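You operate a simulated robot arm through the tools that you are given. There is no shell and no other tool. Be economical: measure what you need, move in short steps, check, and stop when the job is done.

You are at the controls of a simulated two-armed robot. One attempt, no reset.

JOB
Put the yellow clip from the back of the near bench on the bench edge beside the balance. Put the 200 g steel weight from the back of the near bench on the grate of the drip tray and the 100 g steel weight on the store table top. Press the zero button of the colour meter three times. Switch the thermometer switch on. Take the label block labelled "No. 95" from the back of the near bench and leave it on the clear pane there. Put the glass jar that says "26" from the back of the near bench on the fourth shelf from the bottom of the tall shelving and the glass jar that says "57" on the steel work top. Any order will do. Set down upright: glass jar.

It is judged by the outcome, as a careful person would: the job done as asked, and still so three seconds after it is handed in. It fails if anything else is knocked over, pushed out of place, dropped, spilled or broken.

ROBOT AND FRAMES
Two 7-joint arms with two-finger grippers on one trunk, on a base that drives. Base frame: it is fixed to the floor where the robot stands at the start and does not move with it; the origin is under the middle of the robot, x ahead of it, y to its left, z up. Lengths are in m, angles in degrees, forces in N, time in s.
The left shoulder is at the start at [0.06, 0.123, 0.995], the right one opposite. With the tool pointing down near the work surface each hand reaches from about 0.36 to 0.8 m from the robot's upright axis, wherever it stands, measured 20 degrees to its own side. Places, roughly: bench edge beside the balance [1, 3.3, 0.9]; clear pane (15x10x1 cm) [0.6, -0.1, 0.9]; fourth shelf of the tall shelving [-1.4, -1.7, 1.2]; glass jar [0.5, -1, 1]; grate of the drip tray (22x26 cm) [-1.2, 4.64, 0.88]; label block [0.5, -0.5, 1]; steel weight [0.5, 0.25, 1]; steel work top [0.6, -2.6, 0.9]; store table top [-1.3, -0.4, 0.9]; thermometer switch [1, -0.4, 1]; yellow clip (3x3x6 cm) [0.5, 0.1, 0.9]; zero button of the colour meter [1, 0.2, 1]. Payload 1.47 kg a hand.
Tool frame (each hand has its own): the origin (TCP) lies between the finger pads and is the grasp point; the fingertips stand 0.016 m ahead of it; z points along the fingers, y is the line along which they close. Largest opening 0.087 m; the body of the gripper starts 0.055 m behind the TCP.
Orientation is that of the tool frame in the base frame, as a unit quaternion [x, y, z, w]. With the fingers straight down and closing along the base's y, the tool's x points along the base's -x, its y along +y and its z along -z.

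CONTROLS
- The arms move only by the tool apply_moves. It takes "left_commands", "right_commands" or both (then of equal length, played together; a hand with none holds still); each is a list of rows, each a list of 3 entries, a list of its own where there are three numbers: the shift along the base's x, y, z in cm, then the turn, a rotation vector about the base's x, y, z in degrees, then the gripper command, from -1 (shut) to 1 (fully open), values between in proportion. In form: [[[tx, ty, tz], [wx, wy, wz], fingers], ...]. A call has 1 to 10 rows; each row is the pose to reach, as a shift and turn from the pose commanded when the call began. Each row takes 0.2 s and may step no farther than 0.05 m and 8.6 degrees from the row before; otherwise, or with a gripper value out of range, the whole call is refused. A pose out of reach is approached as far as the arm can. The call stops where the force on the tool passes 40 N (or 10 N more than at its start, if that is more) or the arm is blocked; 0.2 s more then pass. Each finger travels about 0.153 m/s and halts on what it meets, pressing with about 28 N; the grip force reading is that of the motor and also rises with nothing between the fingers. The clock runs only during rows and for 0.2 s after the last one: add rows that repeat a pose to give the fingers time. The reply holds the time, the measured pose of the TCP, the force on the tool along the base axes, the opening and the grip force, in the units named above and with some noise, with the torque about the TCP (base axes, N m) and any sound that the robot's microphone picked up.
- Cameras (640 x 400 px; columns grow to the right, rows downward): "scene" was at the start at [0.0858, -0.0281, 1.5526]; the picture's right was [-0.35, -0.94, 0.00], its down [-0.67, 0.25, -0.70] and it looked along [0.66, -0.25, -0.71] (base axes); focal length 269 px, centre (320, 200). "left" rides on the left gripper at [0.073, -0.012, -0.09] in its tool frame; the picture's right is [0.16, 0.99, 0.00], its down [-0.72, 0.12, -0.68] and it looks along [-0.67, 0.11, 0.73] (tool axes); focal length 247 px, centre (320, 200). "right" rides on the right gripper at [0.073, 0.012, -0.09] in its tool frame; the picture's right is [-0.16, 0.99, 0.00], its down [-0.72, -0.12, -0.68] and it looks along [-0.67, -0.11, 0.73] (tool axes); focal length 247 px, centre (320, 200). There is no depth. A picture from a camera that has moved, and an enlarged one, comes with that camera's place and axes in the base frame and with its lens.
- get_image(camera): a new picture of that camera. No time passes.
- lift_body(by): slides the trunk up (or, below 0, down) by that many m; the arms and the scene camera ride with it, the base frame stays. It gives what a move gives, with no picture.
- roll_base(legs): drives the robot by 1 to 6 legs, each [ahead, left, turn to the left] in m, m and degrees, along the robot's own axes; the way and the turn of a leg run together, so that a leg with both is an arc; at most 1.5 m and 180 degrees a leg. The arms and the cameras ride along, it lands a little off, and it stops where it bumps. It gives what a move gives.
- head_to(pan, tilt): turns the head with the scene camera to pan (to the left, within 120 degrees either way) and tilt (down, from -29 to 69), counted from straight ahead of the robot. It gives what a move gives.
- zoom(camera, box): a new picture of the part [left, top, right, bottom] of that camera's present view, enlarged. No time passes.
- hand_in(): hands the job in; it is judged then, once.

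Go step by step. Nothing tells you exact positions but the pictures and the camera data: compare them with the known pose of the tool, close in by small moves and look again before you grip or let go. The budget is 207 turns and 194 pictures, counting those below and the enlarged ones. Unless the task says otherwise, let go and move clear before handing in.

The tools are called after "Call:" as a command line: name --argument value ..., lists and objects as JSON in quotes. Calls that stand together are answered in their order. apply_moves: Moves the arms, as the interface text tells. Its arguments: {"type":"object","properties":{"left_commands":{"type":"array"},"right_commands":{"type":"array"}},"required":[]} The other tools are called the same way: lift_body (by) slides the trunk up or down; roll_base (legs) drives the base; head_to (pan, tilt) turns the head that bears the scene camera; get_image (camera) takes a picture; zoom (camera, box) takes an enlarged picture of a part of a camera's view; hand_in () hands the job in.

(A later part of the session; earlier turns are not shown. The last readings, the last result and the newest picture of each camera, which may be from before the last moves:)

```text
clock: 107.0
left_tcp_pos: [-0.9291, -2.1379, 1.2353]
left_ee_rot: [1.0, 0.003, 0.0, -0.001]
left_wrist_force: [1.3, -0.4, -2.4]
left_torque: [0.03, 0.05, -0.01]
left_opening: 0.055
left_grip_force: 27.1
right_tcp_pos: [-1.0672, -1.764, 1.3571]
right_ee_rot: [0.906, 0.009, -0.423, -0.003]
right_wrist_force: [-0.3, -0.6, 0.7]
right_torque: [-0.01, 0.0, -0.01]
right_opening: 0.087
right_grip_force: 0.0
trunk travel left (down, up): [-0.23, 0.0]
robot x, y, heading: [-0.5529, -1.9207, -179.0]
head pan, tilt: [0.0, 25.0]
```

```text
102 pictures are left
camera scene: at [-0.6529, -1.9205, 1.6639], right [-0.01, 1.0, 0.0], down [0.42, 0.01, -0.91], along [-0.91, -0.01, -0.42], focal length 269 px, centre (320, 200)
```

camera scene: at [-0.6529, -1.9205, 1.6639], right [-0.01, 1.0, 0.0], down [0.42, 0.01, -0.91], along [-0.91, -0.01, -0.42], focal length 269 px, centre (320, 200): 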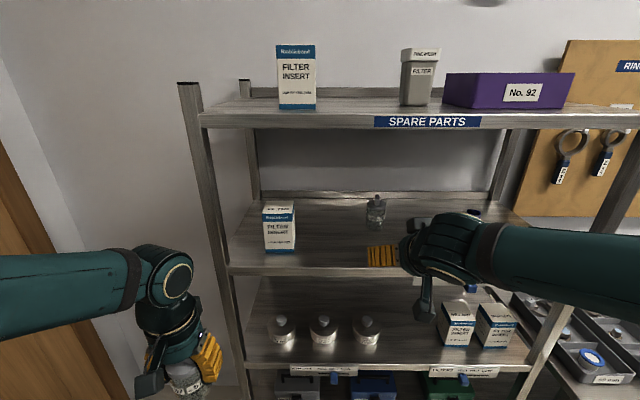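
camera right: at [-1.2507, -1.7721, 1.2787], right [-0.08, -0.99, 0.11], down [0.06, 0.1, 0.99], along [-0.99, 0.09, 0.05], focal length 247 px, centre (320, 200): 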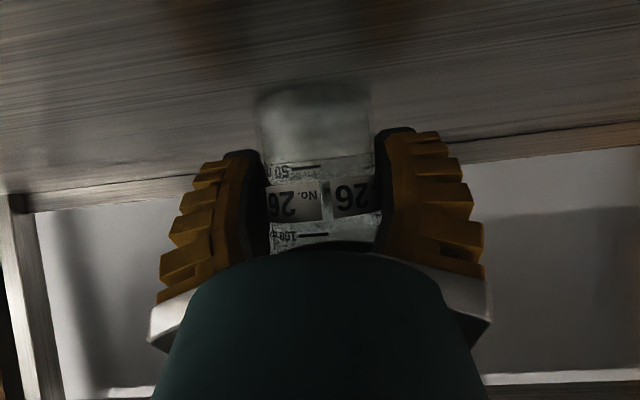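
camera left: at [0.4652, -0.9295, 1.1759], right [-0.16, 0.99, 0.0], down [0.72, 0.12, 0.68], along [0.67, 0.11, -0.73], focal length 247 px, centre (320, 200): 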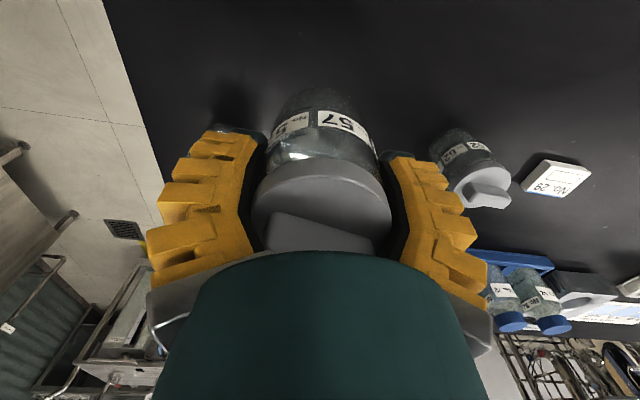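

Call:
zoom --camera "scene" --box '[335, 180, 415, 240]'

Call:
roll_base --legs '[[-0.3, 0, 0], [0, 0, 90]]'

Call:
head_to --pan 10 --tilt 30

Call:
get_image --camera "scene"

```text
6.67 times, centred on (375, 210) of scene
camera zoom: at [-0.6529, -1.9205, 1.6639], right [-0.01, 1.0, 0.0], down [0.42, 0.01, -0.91], along [-0.91, -0.01, -0.42], focal length 1791 px, centre (-47, 133)
```

zoom: 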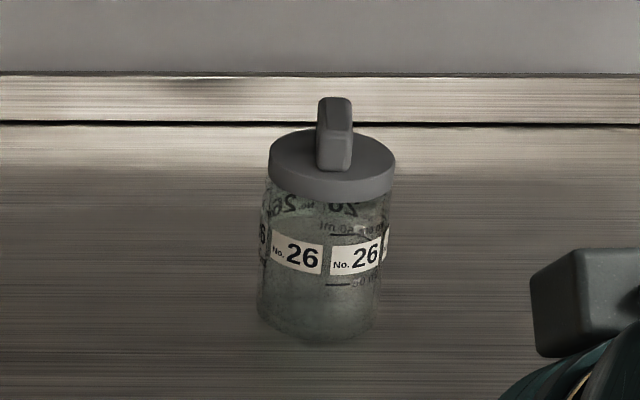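

```text
clock: 112.7
left_tcp_pos: [-0.0622, -2.306, 1.2351]
left_ee_rot: [0.725, 0.689, -0.001, -0.001]
left_wrist_force: [0.0, -0.1, -1.4]
left_torque: [-0.02, 0.02, 0.0]
left_opening: 0.0549
left_grip_force: 28.4
right_tcp_pos: [-0.4446, -2.4239, 1.3555]
right_ee_rot: [0.651, 0.63, -0.31, 0.288]
right_wrist_force: [-0.5, 0.2, -0.1]
right_torque: [0.0, -0.01, -0.03]
right_opening: 0.0869
right_grip_force: 0.0
trunk travel left (down, up): [-0.23, 0.0]
robot x, y, heading: [-0.2619, -1.9164, -92.4]
head pan, tilt: [0.0, 25.0]
```

```text
clock: 113.5
left_tcp_pos: [-0.0634, -2.3052, 1.2346]
left_ee_rot: [0.724, 0.69, -0.001, 0.0]
left_wrist_force: [-0.1, 0.4, -1.7]
left_torque: [0.02, 0.05, 0.02]
left_opening: 0.0548
left_grip_force: 28.3
right_tcp_pos: [-0.4439, -2.4237, 1.3564]
right_ee_rot: [0.651, 0.63, -0.309, 0.288]
right_wrist_force: [-0.8, -0.2, -0.2]
right_torque: [-0.01, -0.02, 0.01]
right_opening: 0.087
right_grip_force: 0.0
trunk travel left (down, up): [-0.23, 0.0]
robot x, y, heading: [-0.2592, -1.9159, -92.5]
head pan, tilt: [10.0, 30.0]
```

```text
100 pictures are left
camera scene: at [-0.2486, -2.0159, 1.6558], right [-0.99, -0.13, 0.0], down [-0.07, 0.5, -0.87], along [0.11, -0.86, -0.5], focal length 269 px, centre (320, 200)
```

scene: 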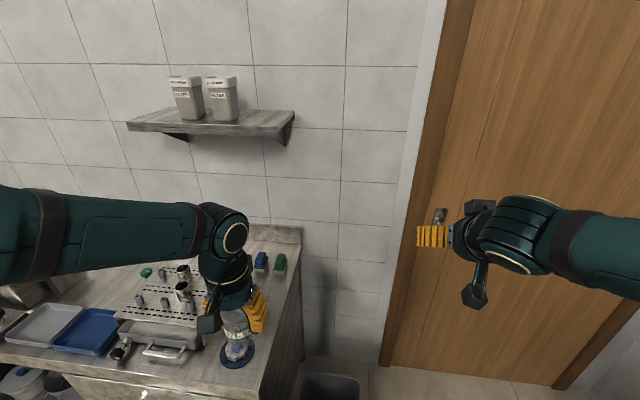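

Jar 26 is upright on the 4th shelf. Now surveying the steel work top.

Call:
head_to --pan 45 --tilt 38

Call:
get_image --camera "scene"

Call:
get_image --camera "left"

```text
clock: 114.5
left_tcp_pos: [-0.0627, -2.3055, 1.2353]
left_ee_rot: [0.725, 0.689, 0.0, -0.001]
left_wrist_force: [-0.6, -0.1, -1.8]
left_torque: [-0.06, 0.04, 0.01]
left_opening: 0.0547
left_grip_force: 28.6
right_tcp_pos: [-0.4433, -2.4239, 1.3563]
right_ee_rot: [0.652, 0.63, -0.31, 0.287]
right_wrist_force: [0.7, 0.9, 0.2]
right_torque: [0.01, -0.03, 0.01]
right_opening: 0.0867
right_grip_force: 0.1
trunk travel left (down, up): [-0.23, 0.0]
robot x, y, heading: [-0.2598, -1.915, -92.3]
head pan, tilt: [45.0, 38.0]
```

```text
99 pictures are left
camera scene: at [-0.2021, -1.9899, 1.6434], right [-0.74, -0.68, 0.0], down [-0.42, 0.45, -0.79], along [0.53, -0.58, -0.62], focal length 269 px, centre (320, 200)
```

scene: 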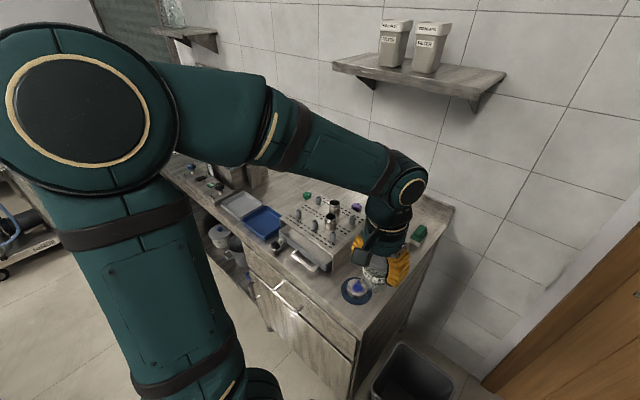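

```text
98 pictures are left
camera left: at [-0.0702, -2.2325, 1.3252], right [0.99, 0.11, 0.0], down [0.08, -0.73, 0.68], along [0.07, -0.68, -0.73], focal length 247 px, centre (320, 200)
```

left: 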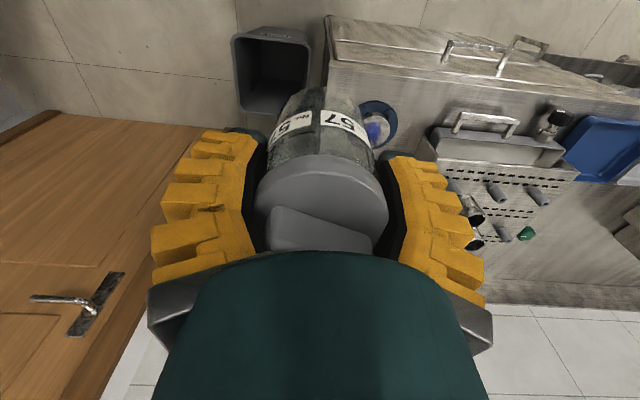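

Call:
roll_base --legs '[[0, 0.6, 2]]'

Call:
head_to --pan -5 --tilt 45

Call:
get_image --camera "scene"

Call:
get_image --camera "left"

```text
clock: 120.2
left_tcp_pos: [0.5439, -2.3188, 1.2344]
left_ee_rot: [0.717, 0.697, 0.0, -0.001]
left_wrist_force: [0.2, 0.6, -1.6]
left_torque: [-0.01, 0.01, 0.02]
left_opening: 0.0549
left_grip_force: 27.7
right_tcp_pos: [0.1649, -2.4473, 1.3551]
right_ee_rot: [0.644, 0.638, -0.306, 0.291]
right_wrist_force: [0.1, 0.4, -0.2]
right_torque: [0.03, -0.01, -0.01]
right_opening: 0.0867
right_grip_force: 0.1
trunk travel left (down, up): [-0.23, 0.0]
robot x, y, heading: [0.3357, -1.937, -91.1]
head pan, tilt: [45.0, 38.0]
```

```text
clock: 121.4
left_tcp_pos: [0.5434, -2.3192, 1.2366]
left_ee_rot: [0.716, 0.698, -0.001, -0.002]
left_wrist_force: [0.0, 1.6, -2.6]
left_torque: [-0.01, 0.01, 0.03]
left_opening: 0.055
left_grip_force: 27.8
right_tcp_pos: [0.1645, -2.447, 1.3566]
right_ee_rot: [0.644, 0.638, -0.305, 0.291]
right_wrist_force: [-0.3, 0.3, 0.4]
right_torque: [0.01, 0.01, 0.02]
right_opening: 0.0869
right_grip_force: 0.1
trunk travel left (down, up): [-0.23, 0.0]
robot x, y, heading: [0.337, -1.9354, -91.0]
head pan, tilt: [-5.0, 45.0]
```

```text
97 pictures are left
camera scene: at [0.3277, -2.0252, 1.6332], right [-0.99, 0.1, 0.0], down [0.07, 0.7, -0.71], along [-0.07, -0.7, -0.71], focal length 269 px, centre (320, 200)
```

scene: 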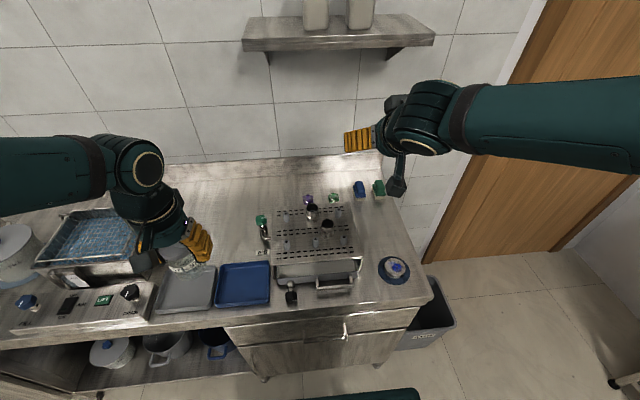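

```text
96 pictures are left
camera left: at [0.5338, -2.2459, 1.3252], right [0.99, 0.13, 0.0], down [0.1, -0.73, 0.68], along [0.09, -0.67, -0.73], focal length 247 px, centre (320, 200)
```

left: 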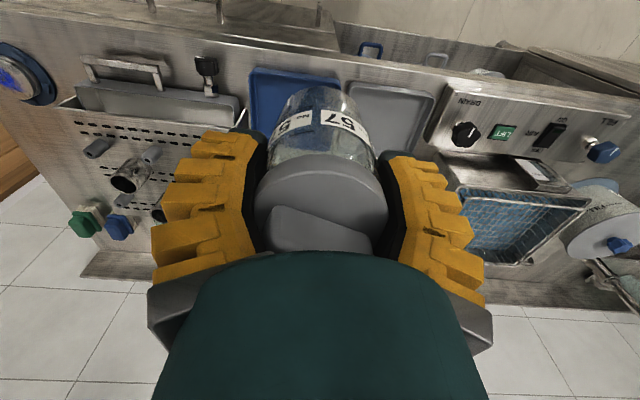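

There's a clear patch behind the trays around (0.62, -2.64), between the bath and the perforated rack. Moving jar 57 above it.

Call:
apply_moves --left_commands '[[[1.1, -4.6, 0], [0, 0, 0], -0.3], [[2.2, -9.2, 0], [0, 0, 0], -0.3], [[3.3, -13.8, 0], [0, 0, 0], -0.3], [[4.4, -18.4, 0], [0, 0, 0], -0.3], [[5.5, -23, 0], [0, 0, 0], -0.3], [[6.6, -27.6, 0], [0, 0, 0], -0.3], [[7.5, -31, 0], [0, 0, 0], -0.3]]'

Call:
get_image --camera "left"

Call:
get_image --camera "scene"

```text
clock: 123.0
left_tcp_pos: [0.6177, -2.6299, 1.2311]
left_ee_rot: [0.717, 0.697, 0.0, -0.003]
left_wrist_force: [0.6, 0.0, -1.6]
left_torque: [-0.02, 0.02, -0.01]
left_opening: 0.0549
left_grip_force: 28.0
right_tcp_pos: [0.1646, -2.4482, 1.3542]
right_ee_rot: [0.644, 0.638, -0.306, 0.291]
right_wrist_force: [0.5, 0.4, -0.1]
right_torque: [0.0, 0.0, 0.0]
right_opening: 0.087
right_grip_force: 0.1
trunk travel left (down, up): [-0.23, 0.0]
robot x, y, heading: [0.3357, -1.9299, -91.1]
head pan, tilt: [-5.0, 45.0]
```

```text
95 pictures are left
camera left: at [0.6098, -2.5576, 1.3216], right [0.99, 0.13, 0.0], down [0.1, -0.73, 0.68], along [0.09, -0.67, -0.74], focal length 247 px, centre (320, 200)
```

left: 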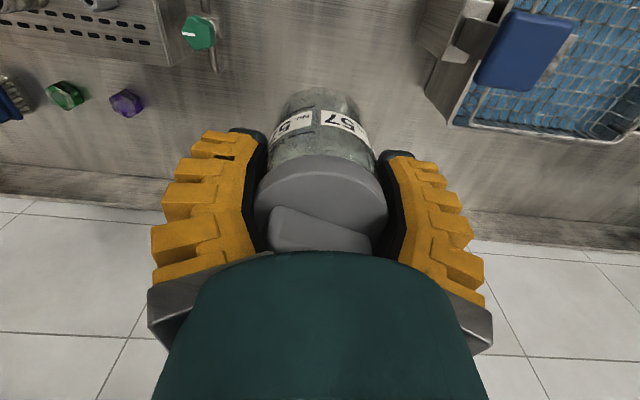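

```text
94 pictures are left
camera scene: at [0.328, -2.0265, 1.633], right [-0.99, 0.11, 0.0], down [0.07, 0.7, -0.71], along [-0.07, -0.7, -0.71], focal length 269 px, centre (320, 200)
```

scene: 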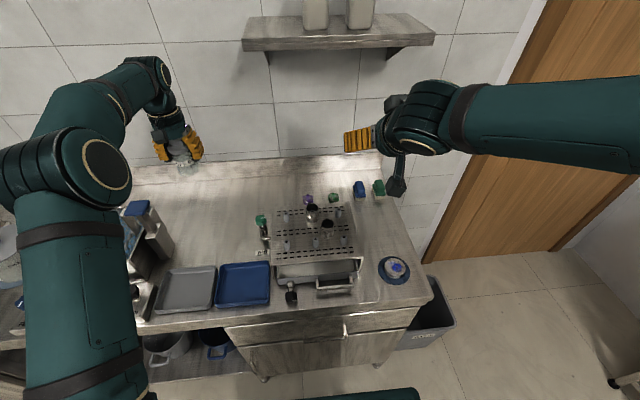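

Patch below is clear. Descending.

Call:
apply_moves --left_commands '[[[0, 0.5, -4.8], [0, 0, 0], -0.3], [[0, 0.5, -9.6], [0, 0, 0], -0.3], [[0, 0.5, -14.4], [0, 0, 0], -0.3], [[0, 0.5, -19.2], [0, 0, 0], -0.3], [[0, 0.5, -22], [0, 0, 0], -0.3]]'

Call:
get_image --camera "left"

Call:
get_image --camera "scene"

```text
clock: 124.2
left_tcp_pos: [0.6197, -2.6245, 1.0165]
left_ee_rot: [0.717, 0.697, -0.001, -0.001]
left_wrist_force: [-0.1, 0.2, -2.0]
left_torque: [0.04, 0.01, 0.01]
left_opening: 0.0547
left_grip_force: 27.7
right_tcp_pos: [0.1641, -2.4466, 1.3557]
right_ee_rot: [0.644, 0.637, -0.306, 0.291]
right_wrist_force: [-0.4, 0.5, -0.3]
right_torque: [-0.01, 0.03, 0.0]
right_opening: 0.0871
right_grip_force: 0.1
trunk travel left (down, up): [-0.23, 0.0]
robot x, y, heading: [0.3373, -1.9344, -91.2]
head pan, tilt: [-5.0, 45.0]
```

```text
93 pictures are left
camera left: at [0.6104, -2.5525, 1.1061], right [0.99, 0.13, 0.0], down [0.1, -0.73, 0.68], along [0.09, -0.67, -0.73], focal length 247 px, centre (320, 200)
```

left: 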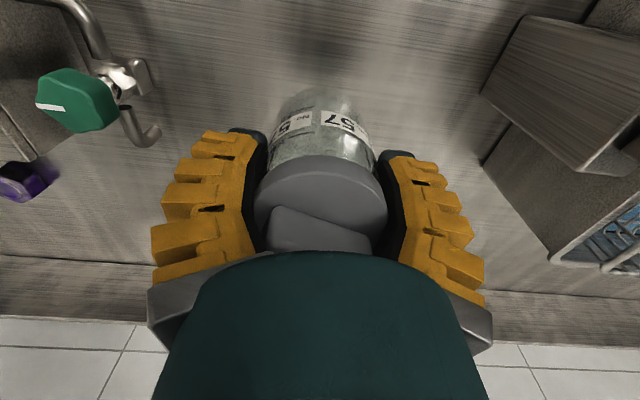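

```text
92 pictures are left
camera scene: at [0.3276, -2.0252, 1.6332], right [-0.99, 0.11, 0.0], down [0.07, 0.7, -0.71], along [-0.07, -0.7, -0.71], focal length 269 px, centre (320, 200)
```

scene: 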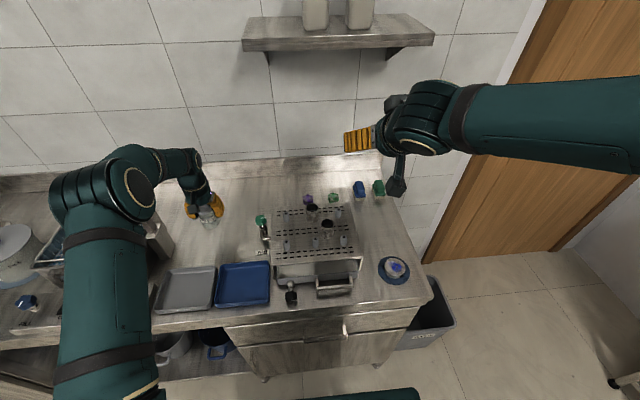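

Call:
apply_moves --left_commands '[[[0, 0, -3], [0, 0, 0], -0.3], [[0, 0, -4.5], [0, 0, 0], -0.3], [[0, 0, -5], [0, 0, 0], -0.3]]'

Call:
zoom --camera "scene" --box '[100, 130, 300, 260]'

```text
clock: 125.0
left_tcp_pos: [0.6202, -2.6243, 0.9656]
left_ee_rot: [0.717, 0.698, 0.0, -0.001]
left_wrist_force: [0.4, -0.3, -2.3]
left_torque: [0.02, 0.0, -0.01]
left_opening: 0.0548
left_grip_force: 27.8
right_tcp_pos: [0.1643, -2.4469, 1.3538]
right_ee_rot: [0.644, 0.638, -0.306, 0.291]
right_wrist_force: [-0.5, 0.9, -0.4]
right_torque: [-0.02, 0.01, 0.02]
right_opening: 0.0872
right_grip_force: 0.2
trunk travel left (down, up): [-0.23, 0.0]
robot x, y, heading: [0.3362, -1.9351, -91.2]
head pan, tilt: [-5.0, 45.0]
```

```text
3.08 times, centred on (200, 195) of scene
camera zoom: at [0.3278, -2.0256, 1.6331], right [-0.99, 0.11, 0.0], down [0.07, 0.7, -0.71], along [-0.07, -0.7, -0.71], focal length 826 px, centre (689, 215)
```

zoom: 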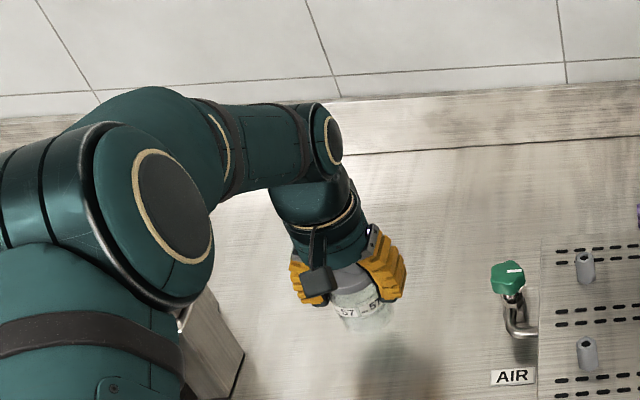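

Call:
apply_moves --left_commands '[[[0, 0, -0.5], [0, 0, 0], -0.3], [[0, 0, -0.9], [0, 0, 0], -0.3], [[0, 0, -1.2], [0, 0, 0], -0.3]]'

```text
clock: 125.8
left_tcp_pos: [0.6177, -2.6243, 0.9534]
left_ee_rot: [0.716, 0.698, -0.001, -0.001]
left_wrist_force: [0.4, -1.1, -1.5]
left_torque: [0.03, -0.03, 0.01]
left_opening: 0.055
left_grip_force: 28.1
right_tcp_pos: [0.1649, -2.4476, 1.3546]
right_ee_rot: [0.644, 0.638, -0.306, 0.292]
right_wrist_force: [0.6, -0.6, 0.0]
right_torque: [-0.02, 0.01, -0.01]
right_opening: 0.087
right_grip_force: 0.0
trunk travel left (down, up): [-0.23, 0.0]
robot x, y, heading: [0.3319, -1.9351, -91.2]
head pan, tilt: [-5.0, 45.0]
```

Jar 57 is still hanging free, so I'll keep lowering in small steps until contact.

Call:
apply_moves --left_commands '[[[0, 0, -0.4], [0, 0, 0], -0.3], [[0, 0, -0.8], [0, 0, 0], -0.3]]'

```text
clock: 126.4
left_tcp_pos: [0.618, -2.6243, 0.9462]
left_ee_rot: [0.716, 0.698, 0.0, 0.0]
left_wrist_force: [-0.3, -0.3, -1.6]
left_torque: [0.0, -0.01, 0.01]
left_opening: 0.0546
left_grip_force: 27.7
right_tcp_pos: [0.1653, -2.4472, 1.355]
right_ee_rot: [0.644, 0.638, -0.306, 0.292]
right_wrist_force: [0.7, -0.1, -0.1]
right_torque: [-0.02, 0.01, -0.01]
right_opening: 0.0868
right_grip_force: 0.0
trunk travel left (down, up): [-0.23, 0.0]
robot x, y, heading: [0.3386, -1.9336, -90.9]
head pan, tilt: [-5.0, 45.0]
```

Call:
zoom --camera "left" --box '[200, 40, 440, 200]'

Call:
apply_moves --left_commands '[[[0, 0, -0.4], [0, 0, 0], -0.3], [[0, 0, -0.8], [0, 0, 0], -0.3]]'

```text
2.50 times, centred on (320, 120) of left
camera zoom: at [0.6088, -2.551, 1.0354], right [0.99, 0.13, 0.0], down [0.1, -0.73, 0.68], along [0.09, -0.67, -0.73], focal length 617 px, centre (320, 400)
```

zoom: 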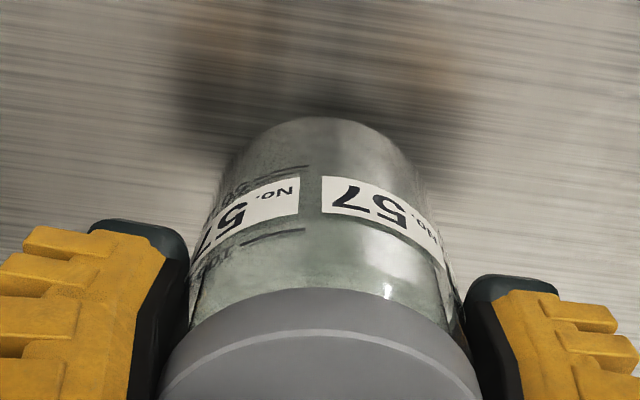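

```text
clock: 127.0
left_tcp_pos: [0.6182, -2.6247, 0.9376]
left_ee_rot: [0.717, 0.698, 0.0, -0.002]
left_wrist_force: [0.8, 0.4, -0.6]
left_torque: [0.02, 0.04, -0.01]
left_opening: 0.0551
left_grip_force: 27.9
right_tcp_pos: [0.1645, -2.4468, 1.3553]
right_ee_rot: [0.644, 0.638, -0.305, 0.292]
right_wrist_force: [0.7, 0.2, 0.3]
right_torque: [0.01, 0.03, 0.02]
right_opening: 0.0868
right_grip_force: 0.1
trunk travel left (down, up): [-0.23, 0.0]
robot x, y, heading: [0.3366, -1.9326, -91.3]
head pan, tilt: [-5.0, 45.0]
```

Call:
apply_moves --left_commands '[[[0, 0, -0.2], [0, 0, 0], -0.3], [[0, 0, -0.4], [0, 0, 0], -0.3]]'

```text
clock: 127.6
left_tcp_pos: [0.6182, -2.6231, 0.937]
left_ee_rot: [0.716, 0.698, -0.002, 0.001]
left_wrist_force: [0.5, -0.2, 18.8]
left_torque: [0.31, 0.28, 0.01]
left_opening: 0.0548
left_grip_force: 27.5
right_tcp_pos: [0.1637, -2.4437, 1.3557]
right_ee_rot: [0.644, 0.638, -0.306, 0.292]
right_wrist_force: [-1.3, -0.5, -0.3]
right_torque: [0.04, 0.02, -0.02]
right_opening: 0.0872
right_grip_force: 0.2
trunk travel left (down, up): [-0.23, 0.0]
robot x, y, heading: [0.3348, -1.9389, -90.9]
head pan, tilt: [-5.0, 45.0]
```

Contact (19 N). Easing up slightly, releasing and withdrawing straight up.

Call:
apply_moves --left_commands '[[[0, 0, 0.2], [0, 0, 0], -0.2], [[0, 0, 0.2], [0, 0, 0], 0.4], [[0, 0, 0.2], [0, 0, 0], 1], [[0, 0, 0.2], [0, 0, 0], 1], [[0, 0, 3], [0, 0, 0], 1], [[0, 0, 7], [0, 0, 0], 1], [[0, 0, 11.5], [0, 0, 0], 1], [[0, 0, 16], [0, 0, 0], 1], [[0, 0, 20], [0, 0, 0], 1]]'

Call:
get_image --camera "left"

```text
clock: 129.6
left_tcp_pos: [0.6171, -2.6216, 1.1355]
left_ee_rot: [0.717, 0.697, -0.002, 0.0]
left_wrist_force: [-0.6, -0.6, 1.3]
left_torque: [0.04, 0.02, -0.01]
left_opening: 0.0868
left_grip_force: 0.0
right_tcp_pos: [0.1648, -2.4444, 1.3557]
right_ee_rot: [0.644, 0.638, -0.305, 0.292]
right_wrist_force: [-0.2, 0.0, -0.2]
right_torque: [0.0, 0.0, 0.03]
right_opening: 0.087
right_grip_force: 0.2
trunk travel left (down, up): [-0.23, 0.0]
robot x, y, heading: [0.334, -1.9332, -91.0]
head pan, tilt: [-5.0, 45.0]
```

```text
89 pictures are left
camera left: at [0.6081, -2.5492, 1.2243], right [0.99, 0.13, 0.0], down [0.1, -0.73, 0.68], along [0.09, -0.67, -0.73], focal length 247 px, centre (320, 200)
```

left: 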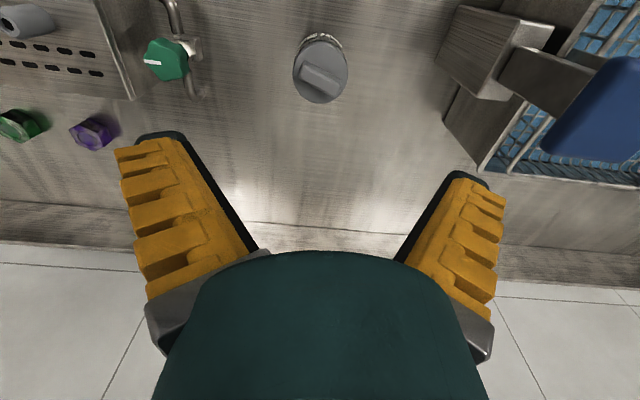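

Jar 57 stands on the work top. Retracting both arms, then driving back to the bench for the weights and clip.

Call:
apply_moves --left_commands '[[[0, 4.5, 2], [0, 0, 0], 1], [[-1, 9, 4], [0, 0, 0], 1], [[-2, 13.5, 5], [0, 0, 0], 1], [[-3, 18, 6], [0, 0, 0], 1], [[-4, 22.5, 7], [0, 0, 0], 1], [[-5, 27, 8], [0, 0, 0], 1], [[-6, 31, 9], [0, 0, 0], 1]]' --right_commands '[[[0, 2, 0], [8, 0, 0], 1], [[0, 4, 0], [16, 0, 0], 1], [[0, 6, -1], [24, 0, 0], 1], [[0, 8, -2], [32, 0, 0], 1], [[0, 10, -4], [40, 0, 0], 1], [[0, 12, -6], [48, 0, 0], 1], [[0, 13, -8], [50, 0, 0], 1]]'

Call:
roll_base --legs '[[0, -0.78, 0], [-0.5, 0, 0], [0, 0, 91]]'

Call:
head_to --pan 0 --tilt 40

Call:
get_image --camera "scene"

```text
refused: row 2 steps farther than a row can; nothing moved
```

```text
clock: 143.3
left_tcp_pos: [0.2564, -1.146, 1.1336]
left_ee_rot: [0.028, 1.0, -0.001, 0.0]
left_wrist_force: [-1.3, 1.0, -0.7]
left_torque: [-0.03, 0.0, 0.04]
left_opening: 0.0869
left_grip_force: 0.0
right_tcp_pos: [0.0662, -1.5924, 1.355]
right_ee_rot: [0.018, 0.906, -0.016, 0.422]
right_wrist_force: [0.2, 0.2, -0.1]
right_torque: [-0.02, -0.01, 0.0]
right_opening: 0.0871
right_grip_force: 0.1
trunk travel left (down, up): [-0.23, 0.0]
robot x, y, heading: [-0.4424, -1.407, -2.5]
head pan, tilt: [-5.0, 45.0]
```

```text
clock: 144.0
left_tcp_pos: [0.2564, -1.147, 1.1343]
left_ee_rot: [0.028, 1.0, -0.001, 0.0]
left_wrist_force: [-0.2, -0.3, 0.0]
left_torque: [0.03, -0.03, -0.05]
left_opening: 0.087
left_grip_force: 0.0
right_tcp_pos: [0.0668, -1.5932, 1.3564]
right_ee_rot: [0.017, 0.906, -0.016, 0.422]
right_wrist_force: [0.4, 0.0, 0.1]
right_torque: [-0.01, -0.03, -0.01]
right_opening: 0.087
right_grip_force: 0.1
trunk travel left (down, up): [-0.23, 0.0]
robot x, y, heading: [-0.4389, -1.407, -2.6]
head pan, tilt: [0.0, 40.0]
```

```text
88 pictures are left
camera scene: at [-0.3454, -1.4106, 1.6404], right [-0.05, -1.0, 0.0], down [-0.64, 0.03, -0.77], along [0.76, -0.04, -0.64], focal length 269 px, centre (320, 200)
```

scene: 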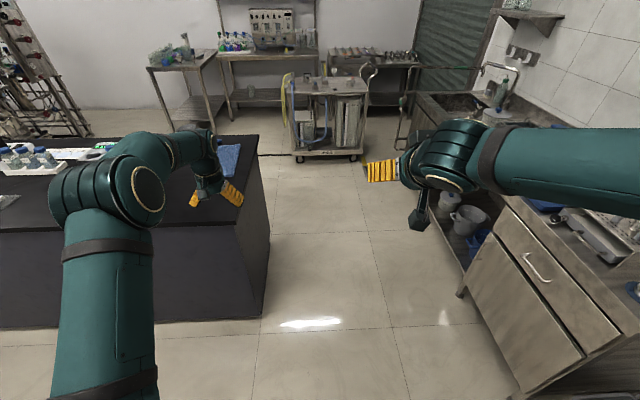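

The retract call was refused but the base still drove with the arm out, so I'll check that nothing on the work top was disturbed.

Call:
head_to --pan -50 --tilt 25

Call:
get_image --camera "scene"

```text
clock: 145.2
left_tcp_pos: [0.2564, -1.1466, 1.1336]
left_ee_rot: [0.028, 1.0, -0.001, 0.0]
left_wrist_force: [0.4, 0.0, 0.1]
left_torque: [-0.02, 0.02, 0.02]
left_opening: 0.0868
left_grip_force: 0.0
right_tcp_pos: [0.0652, -1.5949, 1.3558]
right_ee_rot: [0.017, 0.906, -0.016, 0.423]
right_wrist_force: [-0.1, 0.3, -0.4]
right_torque: [-0.02, 0.02, 0.01]
right_opening: 0.087
right_grip_force: 0.2
trunk travel left (down, up): [-0.23, 0.0]
robot x, y, heading: [-0.4384, -1.4061, -2.6]
head pan, tilt: [-50.0, 25.0]
```

```text
87 pictures are left
camera scene: at [-0.3745, -1.4799, 1.6637], right [-0.8, -0.61, 0.0], down [-0.26, 0.34, -0.91], along [0.55, -0.72, -0.42], focal length 269 px, centre (320, 200)
```

scene: 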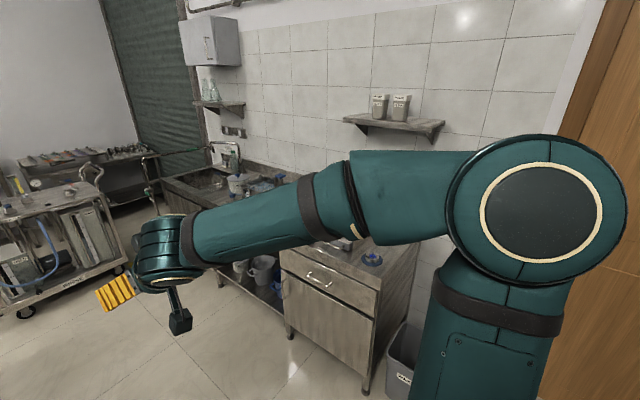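

Call:
apply_moves --left_commands '[[[-4, 0, 1.5], [0, 0, 0], 1], [[-8, 0, 3], [0, 0, 0], 1], [[-12, 0, 4.5], [0, 0, 0], 1], [[-16, 0, 6], [0, 0, 0], 1], [[-20, 0, 7.5], [0, 0, 0], 1], [[-24, 0, 9], [0, 0, 0], 1], [[-25, 0, 10], [0, 0, 0], 1]]' --right_commands '[[[-2, 0, 0], [0.3, 8, 0], 1], [[-4, 0, 0], [0.6, 16, 0], 1], [[-6, 0, -2], [1, 24, 0], 1], [[-8, 0, -4], [1.4, 32, 0], 1], [[-10, 0, -7], [1.8, 40, 0], 1], [[-12, 0, -10], [2.2, 48, 0], 1], [[-13, 0, -12], [2.3, 50, 0], 1]]'

Call:
get_image --camera "scene"

```text
clock: 146.8
left_tcp_pos: [0.0056, -1.1464, 1.232]
left_ee_rot: [0.028, 1.0, -0.001, -0.001]
left_wrist_force: [-0.3, 0.2, 0.5]
left_torque: [0.0, -0.01, 0.01]
left_opening: 0.0871
left_grip_force: 0.1
right_tcp_pos: [-0.0636, -1.5937, 1.2373]
right_ee_rot: [0.017, 1.0, -0.004, -0.002]
right_wrist_force: [0.9, -0.8, 0.2]
right_torque: [0.01, 0.01, 0.0]
right_opening: 0.0868
right_grip_force: 0.2
trunk travel left (down, up): [-0.23, 0.0]
robot x, y, heading: [-0.4438, -1.4034, -2.7]
head pan, tilt: [-50.0, 25.0]
```

```text
86 pictures are left
camera scene: at [-0.3743, -1.4803, 1.6637], right [-0.8, -0.61, 0.0], down [-0.26, 0.34, -0.91], along [0.55, -0.72, -0.42], focal length 269 px, centre (320, 200)
```

scene: 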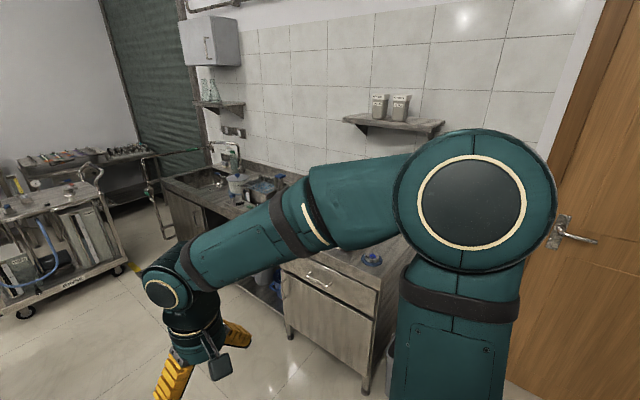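

Nothing fell. Driving along the aisle to face the weights (200 g near (0.555, 0.318), 100 g near (0.655, 0.319)).

Call:
roll_base --legs '[[0, 1.5, 2.6], [0, 0.22, 0], [0.42, 0, 0]]'

Call:
head_to --pan 0 --tilt 50

Call:
get_image --camera "scene"

```text
clock: 164.2
left_tcp_pos: [0.5284, 0.5039, 1.2327]
left_ee_rot: [0.039, 0.999, -0.001, 0.0]
left_wrist_force: [-0.2, 0.9, 0.7]
left_torque: [0.01, 0.03, -0.01]
left_opening: 0.0871
left_grip_force: 0.1
right_tcp_pos: [0.4471, 0.0589, 1.238]
right_ee_rot: [0.03, 1.0, -0.004, -0.001]
right_wrist_force: [0.0, 0.2, 0.6]
right_torque: [0.02, 0.0, 0.02]
right_opening: 0.0871
right_grip_force: 0.1
trunk travel left (down, up): [-0.23, 0.0]
robot x, y, heading: [0.0744, 0.2527, -4.1]
head pan, tilt: [-50.0, 25.0]
```

```text
clock: 165.3
left_tcp_pos: [0.5266, 0.5043, 1.2317]
left_ee_rot: [0.04, 0.999, -0.001, 0.0]
left_wrist_force: [-0.5, 0.0, 0.1]
left_torque: [0.03, 0.02, 0.03]
left_opening: 0.087
left_grip_force: 0.0
right_tcp_pos: [0.4464, 0.0588, 1.2377]
right_ee_rot: [0.028, 1.0, -0.004, 0.0]
right_wrist_force: [0.4, -0.1, 0.6]
right_torque: [-0.02, 0.05, -0.03]
right_opening: 0.0869
right_grip_force: 0.1
trunk travel left (down, up): [-0.23, 0.0]
robot x, y, heading: [0.0741, 0.252, -4.1]
head pan, tilt: [0.0, 50.0]
```

```text
85 pictures are left
camera scene: at [0.1621, 0.2487, 1.6263], right [-0.07, -1.0, 0.0], down [-0.76, 0.05, -0.64], along [0.64, -0.05, -0.77], focal length 269 px, centre (320, 200)
```

scene: 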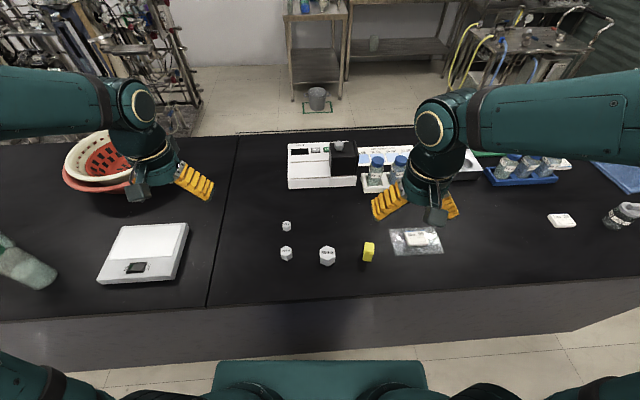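

Call:
zoom --camera "scene" --box '[260, 205, 400, 285]'

Call:
get_image --camera "right"

```text
4.57 times, centred on (330, 245) of scene
camera zoom: at [0.1621, 0.2487, 1.6263], right [-0.07, -1.0, 0.0], down [-0.76, 0.05, -0.64], along [0.64, -0.05, -0.77], focal length 1228 px, centre (274, -6)
```

zoom: 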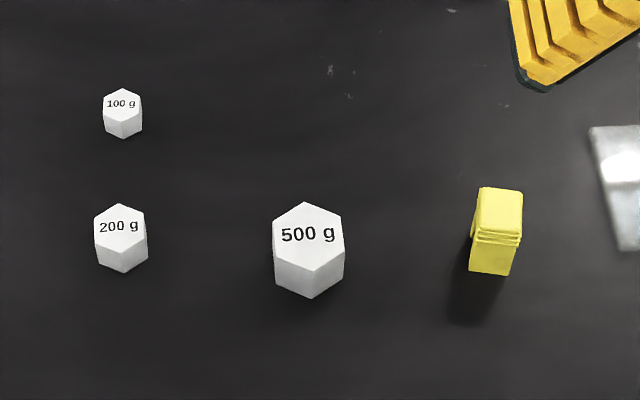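

```text
83 pictures are left
camera right: at [0.3753, 0.075, 1.3264], right [0.21, 0.98, -0.01], down [0.72, -0.15, 0.68], along [0.66, -0.15, -0.73], focal length 247 px, centre (320, 200)
```

right: 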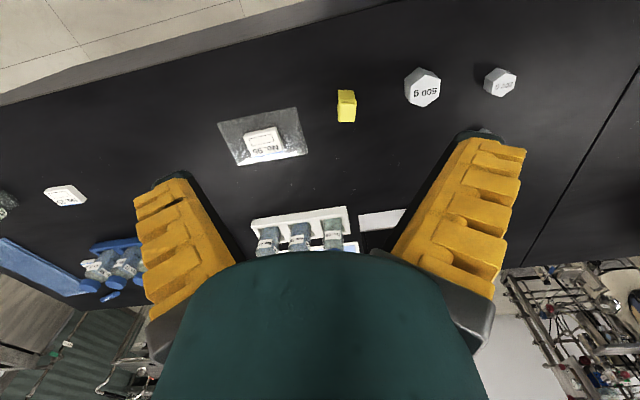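

Both weights have flats facing ±y, so closing along y suits. The left hand goes to the 100 g at (0.655, 0.318).

Call:
apply_moves --left_commands '[[[2.1, -3.1, -3], [0, 0, 0], 1], [[4.2, -6.2, -6], [0, 0, 0], 1], [[6.4, -9.3, -9], [0, 0, 0], 1], [[8.5, -12.4, -12], [0, 0, 0], 1], [[10.6, -15.5, -15], [0, 0, 0], 1], [[12.8, -18.6, -18], [0, 0, 0], 1], [[12.8, -18.6, -21], [0, 0, 0], 1]]'

Call:
get_image --camera "left"

```text
clock: 166.9
left_tcp_pos: [0.6569, 0.3156, 1.0223]
left_ee_rot: [0.038, 0.999, 0.0, 0.0]
left_wrist_force: [0.0, 0.4, 0.7]
left_torque: [0.03, -0.01, 0.0]
left_opening: 0.087
left_grip_force: 0.0
right_tcp_pos: [0.4473, 0.0605, 1.2362]
right_ee_rot: [0.028, 1.0, -0.004, 0.0]
right_wrist_force: [-0.1, -0.1, 0.3]
right_torque: [-0.02, 0.0, 0.01]
right_opening: 0.0869
right_grip_force: 0.0
trunk travel left (down, up): [-0.23, 0.0]
robot x, y, heading: [0.0746, 0.2515, -4.0]
head pan, tilt: [0.0, 50.0]
```

```text
82 pictures are left
camera left: at [0.5828, 0.31, 1.1118], right [-0.08, 1.0, 0.0], down [0.73, 0.06, 0.68], along [0.68, 0.05, -0.73], focal length 247 px, centre (320, 200)
```

left: 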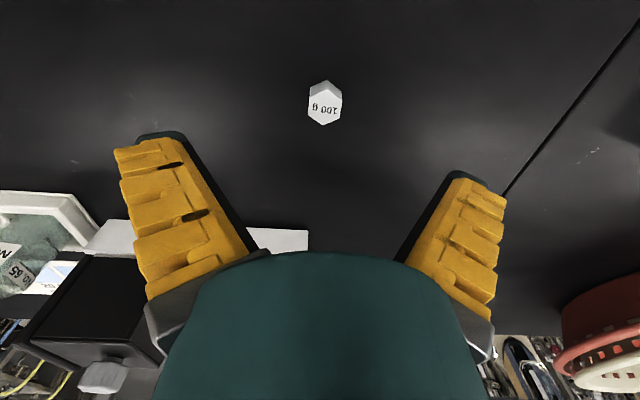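

Call:
apply_moves --left_commands '[[[0.1, 0.3, -4.5], [0, 0, 0], 1], [[0.1, 0.3, -8.5], [0, 0, 0], 1], [[0.1, 0.3, -10.0], [0, 0, 0], 1], [[0.1, 0.3, -10.0], [0, 0, 0], 0.2], [[0.1, 0.3, -10.0], [0, 0, 0], -0.4], [[0.1, 0.3, -10.0], [0, 0, 0], -0.7], [[0.1, 0.3, -10.0], [0, 0, 0], -0.7]]'

Call:
get_image --camera "left"

```text
clock: 168.5
left_tcp_pos: [0.6534, 0.32, 0.9224]
left_ee_rot: [0.039, 0.999, -0.001, 0.001]
left_wrist_force: [-0.4, 0.9, 10.5]
left_torque: [0.02, -0.04, 0.03]
left_opening: 0.0187
left_grip_force: 28.3
right_tcp_pos: [0.4472, 0.0599, 1.2371]
right_ee_rot: [0.028, 1.0, -0.005, 0.0]
right_wrist_force: [-0.1, 0.2, 0.4]
right_torque: [0.0, -0.02, 0.01]
right_opening: 0.087
right_grip_force: 0.1
trunk travel left (down, up): [-0.23, 0.0]
robot x, y, heading: [0.0759, 0.2548, -4.1]
head pan, tilt: [0.0, 50.0]
```

```text
81 pictures are left
camera left: at [0.5803, 0.3144, 1.0125], right [-0.08, 1.0, 0.0], down [0.73, 0.06, 0.68], along [0.68, 0.05, -0.73], focal length 247 px, centre (320, 200)
```

left: 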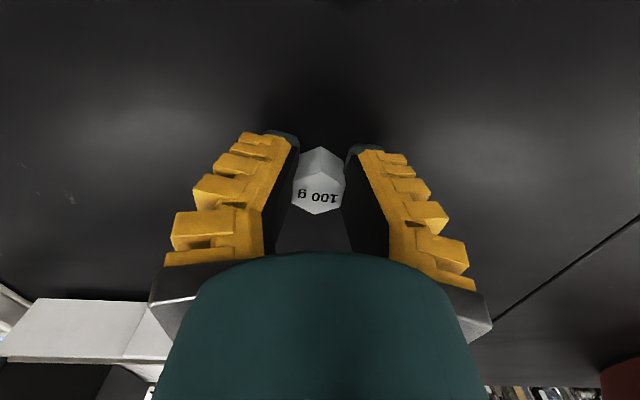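

Call:
apply_moves --left_commands '[[[0, 0, 1], [0, 0, 0], -0.8], [[0, 0, 5], [0, 0, 0], -0.8], [[0, 1, 9.8], [0, 0, 0], -0.8], [[0, 5, 12.5], [0, 0, 0], -0.8], [[0, 9.5, 14], [0, 0, 0], -0.8], [[-3, 13, 16], [0, 0, 0], -0.8], [[-6, 16.5, 17], [0, 0, 0], -0.8]]'

Call:
get_image --camera "left"

```text
refused: row 6 steps farther than a row can; nothing moved
```

```text
80 pictures are left
camera left: at [0.5803, 0.3144, 1.0125], right [-0.08, 1.0, 0.0], down [0.73, 0.06, 0.68], along [0.68, 0.05, -0.73], focal length 247 px, centre (320, 200)
```

left: 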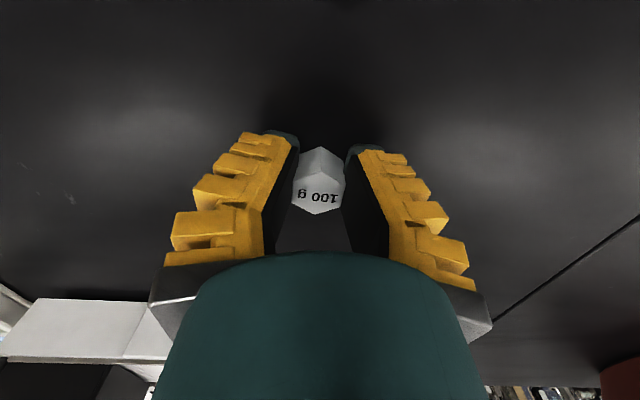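

Call:
apply_moves --left_commands '[[[0, 0, 1], [0, 0, 0], -0.8], [[0, 0, 5], [0, 0, 0], -0.8], [[0, 1, 9.5], [0, 0, 0], -0.8], [[0, 5, 12], [0, 0, 0], -0.8], [[0, 9, 14], [0, 0, 0], -0.8], [[-2, 13, 15.5], [0, 0, 0], -0.8], [[-4, 17, 17], [0, 0, 0], -0.8]]'

Call:
get_image --camera "left"

```text
clock: 170.1
left_tcp_pos: [0.6137, 0.4949, 1.093]
left_ee_rot: [0.04, 0.999, -0.001, 0.0]
left_wrist_force: [-0.2, -0.6, -1.3]
left_torque: [0.01, 0.02, 0.04]
left_opening: 0.0164
left_grip_force: 27.7
right_tcp_pos: [0.4458, 0.0612, 1.2374]
right_ee_rot: [0.028, 1.0, -0.004, 0.0]
right_wrist_force: [-1.4, 0.0, 1.2]
right_torque: [0.0, -0.04, 0.02]
right_opening: 0.0871
right_grip_force: 0.0
trunk travel left (down, up): [-0.23, 0.0]
robot x, y, heading: [0.0703, 0.2507, -3.8]
head pan, tilt: [0.0, 50.0]
```

```text
79 pictures are left
camera left: at [0.5404, 0.4883, 1.1834], right [-0.08, 1.0, 0.0], down [0.73, 0.06, 0.68], along [0.68, 0.05, -0.73], focal length 247 px, centre (320, 200)
```

left: 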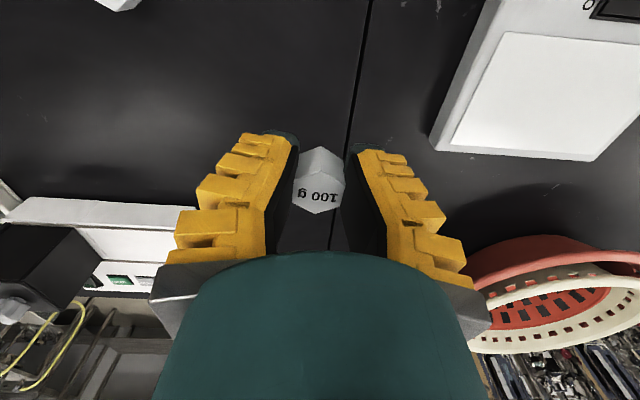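

100 g is held at the fingertips. Moving it farther left while the right hand goes to the 200 g weight.

Call:
apply_moves --left_commands '[[[-2, 2.5, 2.5], [0, 0, 0], -0.8], [[-4, 5, 5], [0, 0, 0], -0.8], [[-6, 7.5, 7.5], [0, 0, 0], -0.8], [[-8, 10, 10], [0, 0, 0], -0.8], [[-8, 10, 10], [0, 0, 0], -0.8], [[-8, 10, 10], [0, 0, 0], -0.8], [[-8, 10, 10], [0, 0, 0], -0.8], [[-8, 10, 10], [0, 0, 0], -0.8]]' --right_commands '[[[1.3, 3.2, 0], [0, 0, 0], 1], [[2.7, 6.4, 0], [0, 0, 0], 1], [[4, 9.6, -2], [0, 0, 0], 1], [[5.4, 12.8, -5], [0, 0, 0], 1], [[6.7, 16, -8], [0, 0, 0], 1], [[8.1, 19.2, -11], [0, 0, 0], 1], [[9.5, 22.5, -14], [0, 0, 0], 1], [[10.8, 25.8, -17], [0, 0, 0], 1]]'

Call:
get_image --camera "right"

Call:
get_image --camera "left"

```text
clock: 171.9
left_tcp_pos: [0.5366, 0.5905, 1.1911]
left_ee_rot: [0.039, 0.999, -0.002, 0.0]
left_wrist_force: [0.4, 0.6, -1.5]
left_torque: [-0.02, 0.01, -0.02]
left_opening: 0.016
left_grip_force: 28.7
right_tcp_pos: [0.5569, 0.3161, 1.0646]
right_ee_rot: [0.029, 1.0, -0.004, -0.002]
right_wrist_force: [-0.5, 0.1, 0.7]
right_torque: [-0.02, 0.0, 0.01]
right_opening: 0.087
right_grip_force: 0.1
trunk travel left (down, up): [-0.23, 0.0]
robot x, y, heading: [0.0742, 0.2533, -4.1]
head pan, tilt: [0.0, 50.0]
```

```text
78 pictures are left
camera right: at [0.4843, 0.3313, 1.1554], right [0.21, 0.98, -0.01], down [0.72, -0.15, 0.68], along [0.66, -0.15, -0.73], focal length 247 px, centre (320, 200)
```

right: 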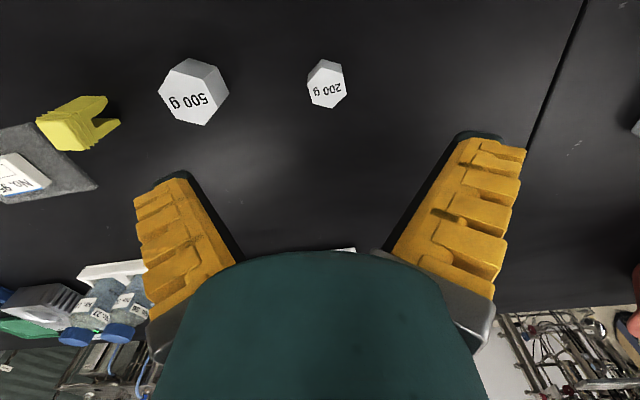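

```text
77 pictures are left
camera left: at [0.4637, 0.586, 1.2809], right [-0.08, 1.0, 0.0], down [0.73, 0.06, 0.68], along [0.68, 0.05, -0.73], focal length 247 px, centre (320, 200)
```

left: 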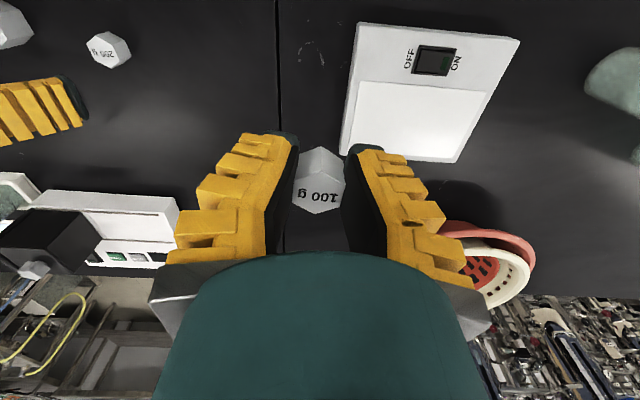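

Call:
apply_moves --right_commands '[[[0.1, 0.35, -4.7], [0, 0, 0], 1], [[0.1, 0.35, -9.4], [0, 0, 0], 1], [[0.1, 0.35, -13], [0, 0, 0], 1], [[0.1, 0.35, -14], [0, 0, 0], 1], [[0.1, 0.35, -14], [0, 0, 0], 0.2], [[0.1, 0.35, -14], [0, 0, 0], -0.4], [[0.1, 0.35, -14], [0, 0, 0], -0.7], [[0.1, 0.35, -14], [0, 0, 0], -0.7]]'

Call:
apply_moves --right_commands '[[[0, 0, 1], [0, 0, 0], -0.8], [[0, 0, 5], [0, 0, 0], -0.8], [[0, 0, 9.8], [0, 0, 0], -0.8], [[0, 0, 14.5], [0, 0, 0], -0.8], [[0, -2, 18.5], [0, 0, 0], -0.8], [[-3, -5, 20], [0, 0, 0], -0.8], [[-6, -8, 21], [0, 0, 0], -0.8]]'

Call:
get_image --camera "right"

```text
clock: 173.7
left_tcp_pos: [0.5349, 0.5907, 1.1929]
left_ee_rot: [0.039, 0.999, 0.0, 0.0]
left_wrist_force: [0.2, 0.3, -0.5]
left_torque: [-0.01, 0.0, -0.01]
left_opening: 0.0158
left_grip_force: 28.4
right_tcp_pos: [0.5565, 0.3183, 0.928]
right_ee_rot: [0.028, 1.0, -0.003, 0.001]
right_wrist_force: [-1.1, -0.9, 8.1]
right_torque: [0.17, 0.09, 0.03]
right_opening: 0.028
right_grip_force: 27.6
trunk travel left (down, up): [-0.23, 0.0]
robot x, y, heading: [0.0742, 0.2558, -4.1]
head pan, tilt: [0.0, 50.0]
```

```text
clock: 175.3
left_tcp_pos: [0.5361, 0.589, 1.1916]
left_ee_rot: [0.039, 0.999, 0.0, 0.0]
left_wrist_force: [0.0, 0.3, -0.9]
left_torque: [0.08, -0.03, -0.01]
left_opening: 0.0158
left_grip_force: 27.9
right_tcp_pos: [0.4942, 0.2378, 1.1349]
right_ee_rot: [0.028, 1.0, -0.004, -0.001]
right_wrist_force: [-0.7, -0.1, -0.8]
right_torque: [0.01, 0.0, -0.01]
right_opening: 0.0265
right_grip_force: 27.9
trunk travel left (down, up): [-0.23, 0.0]
robot x, y, heading: [0.0744, 0.2569, -4.1]
head pan, tilt: [0.0, 50.0]
```

```text
76 pictures are left
camera right: at [0.4223, 0.2535, 1.2243], right [0.21, 0.98, -0.01], down [0.72, -0.15, 0.68], along [0.66, -0.15, -0.73], focal length 247 px, centre (320, 200)
```

right: 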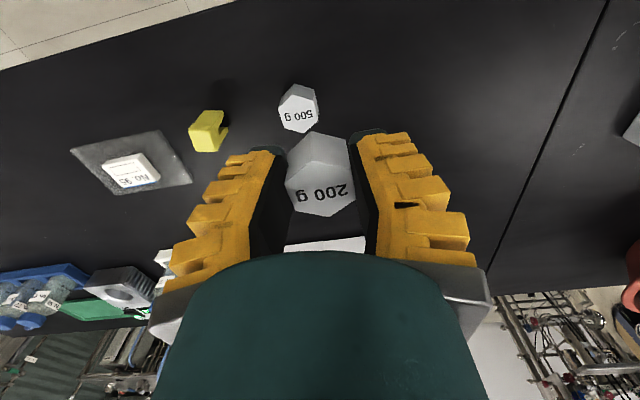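

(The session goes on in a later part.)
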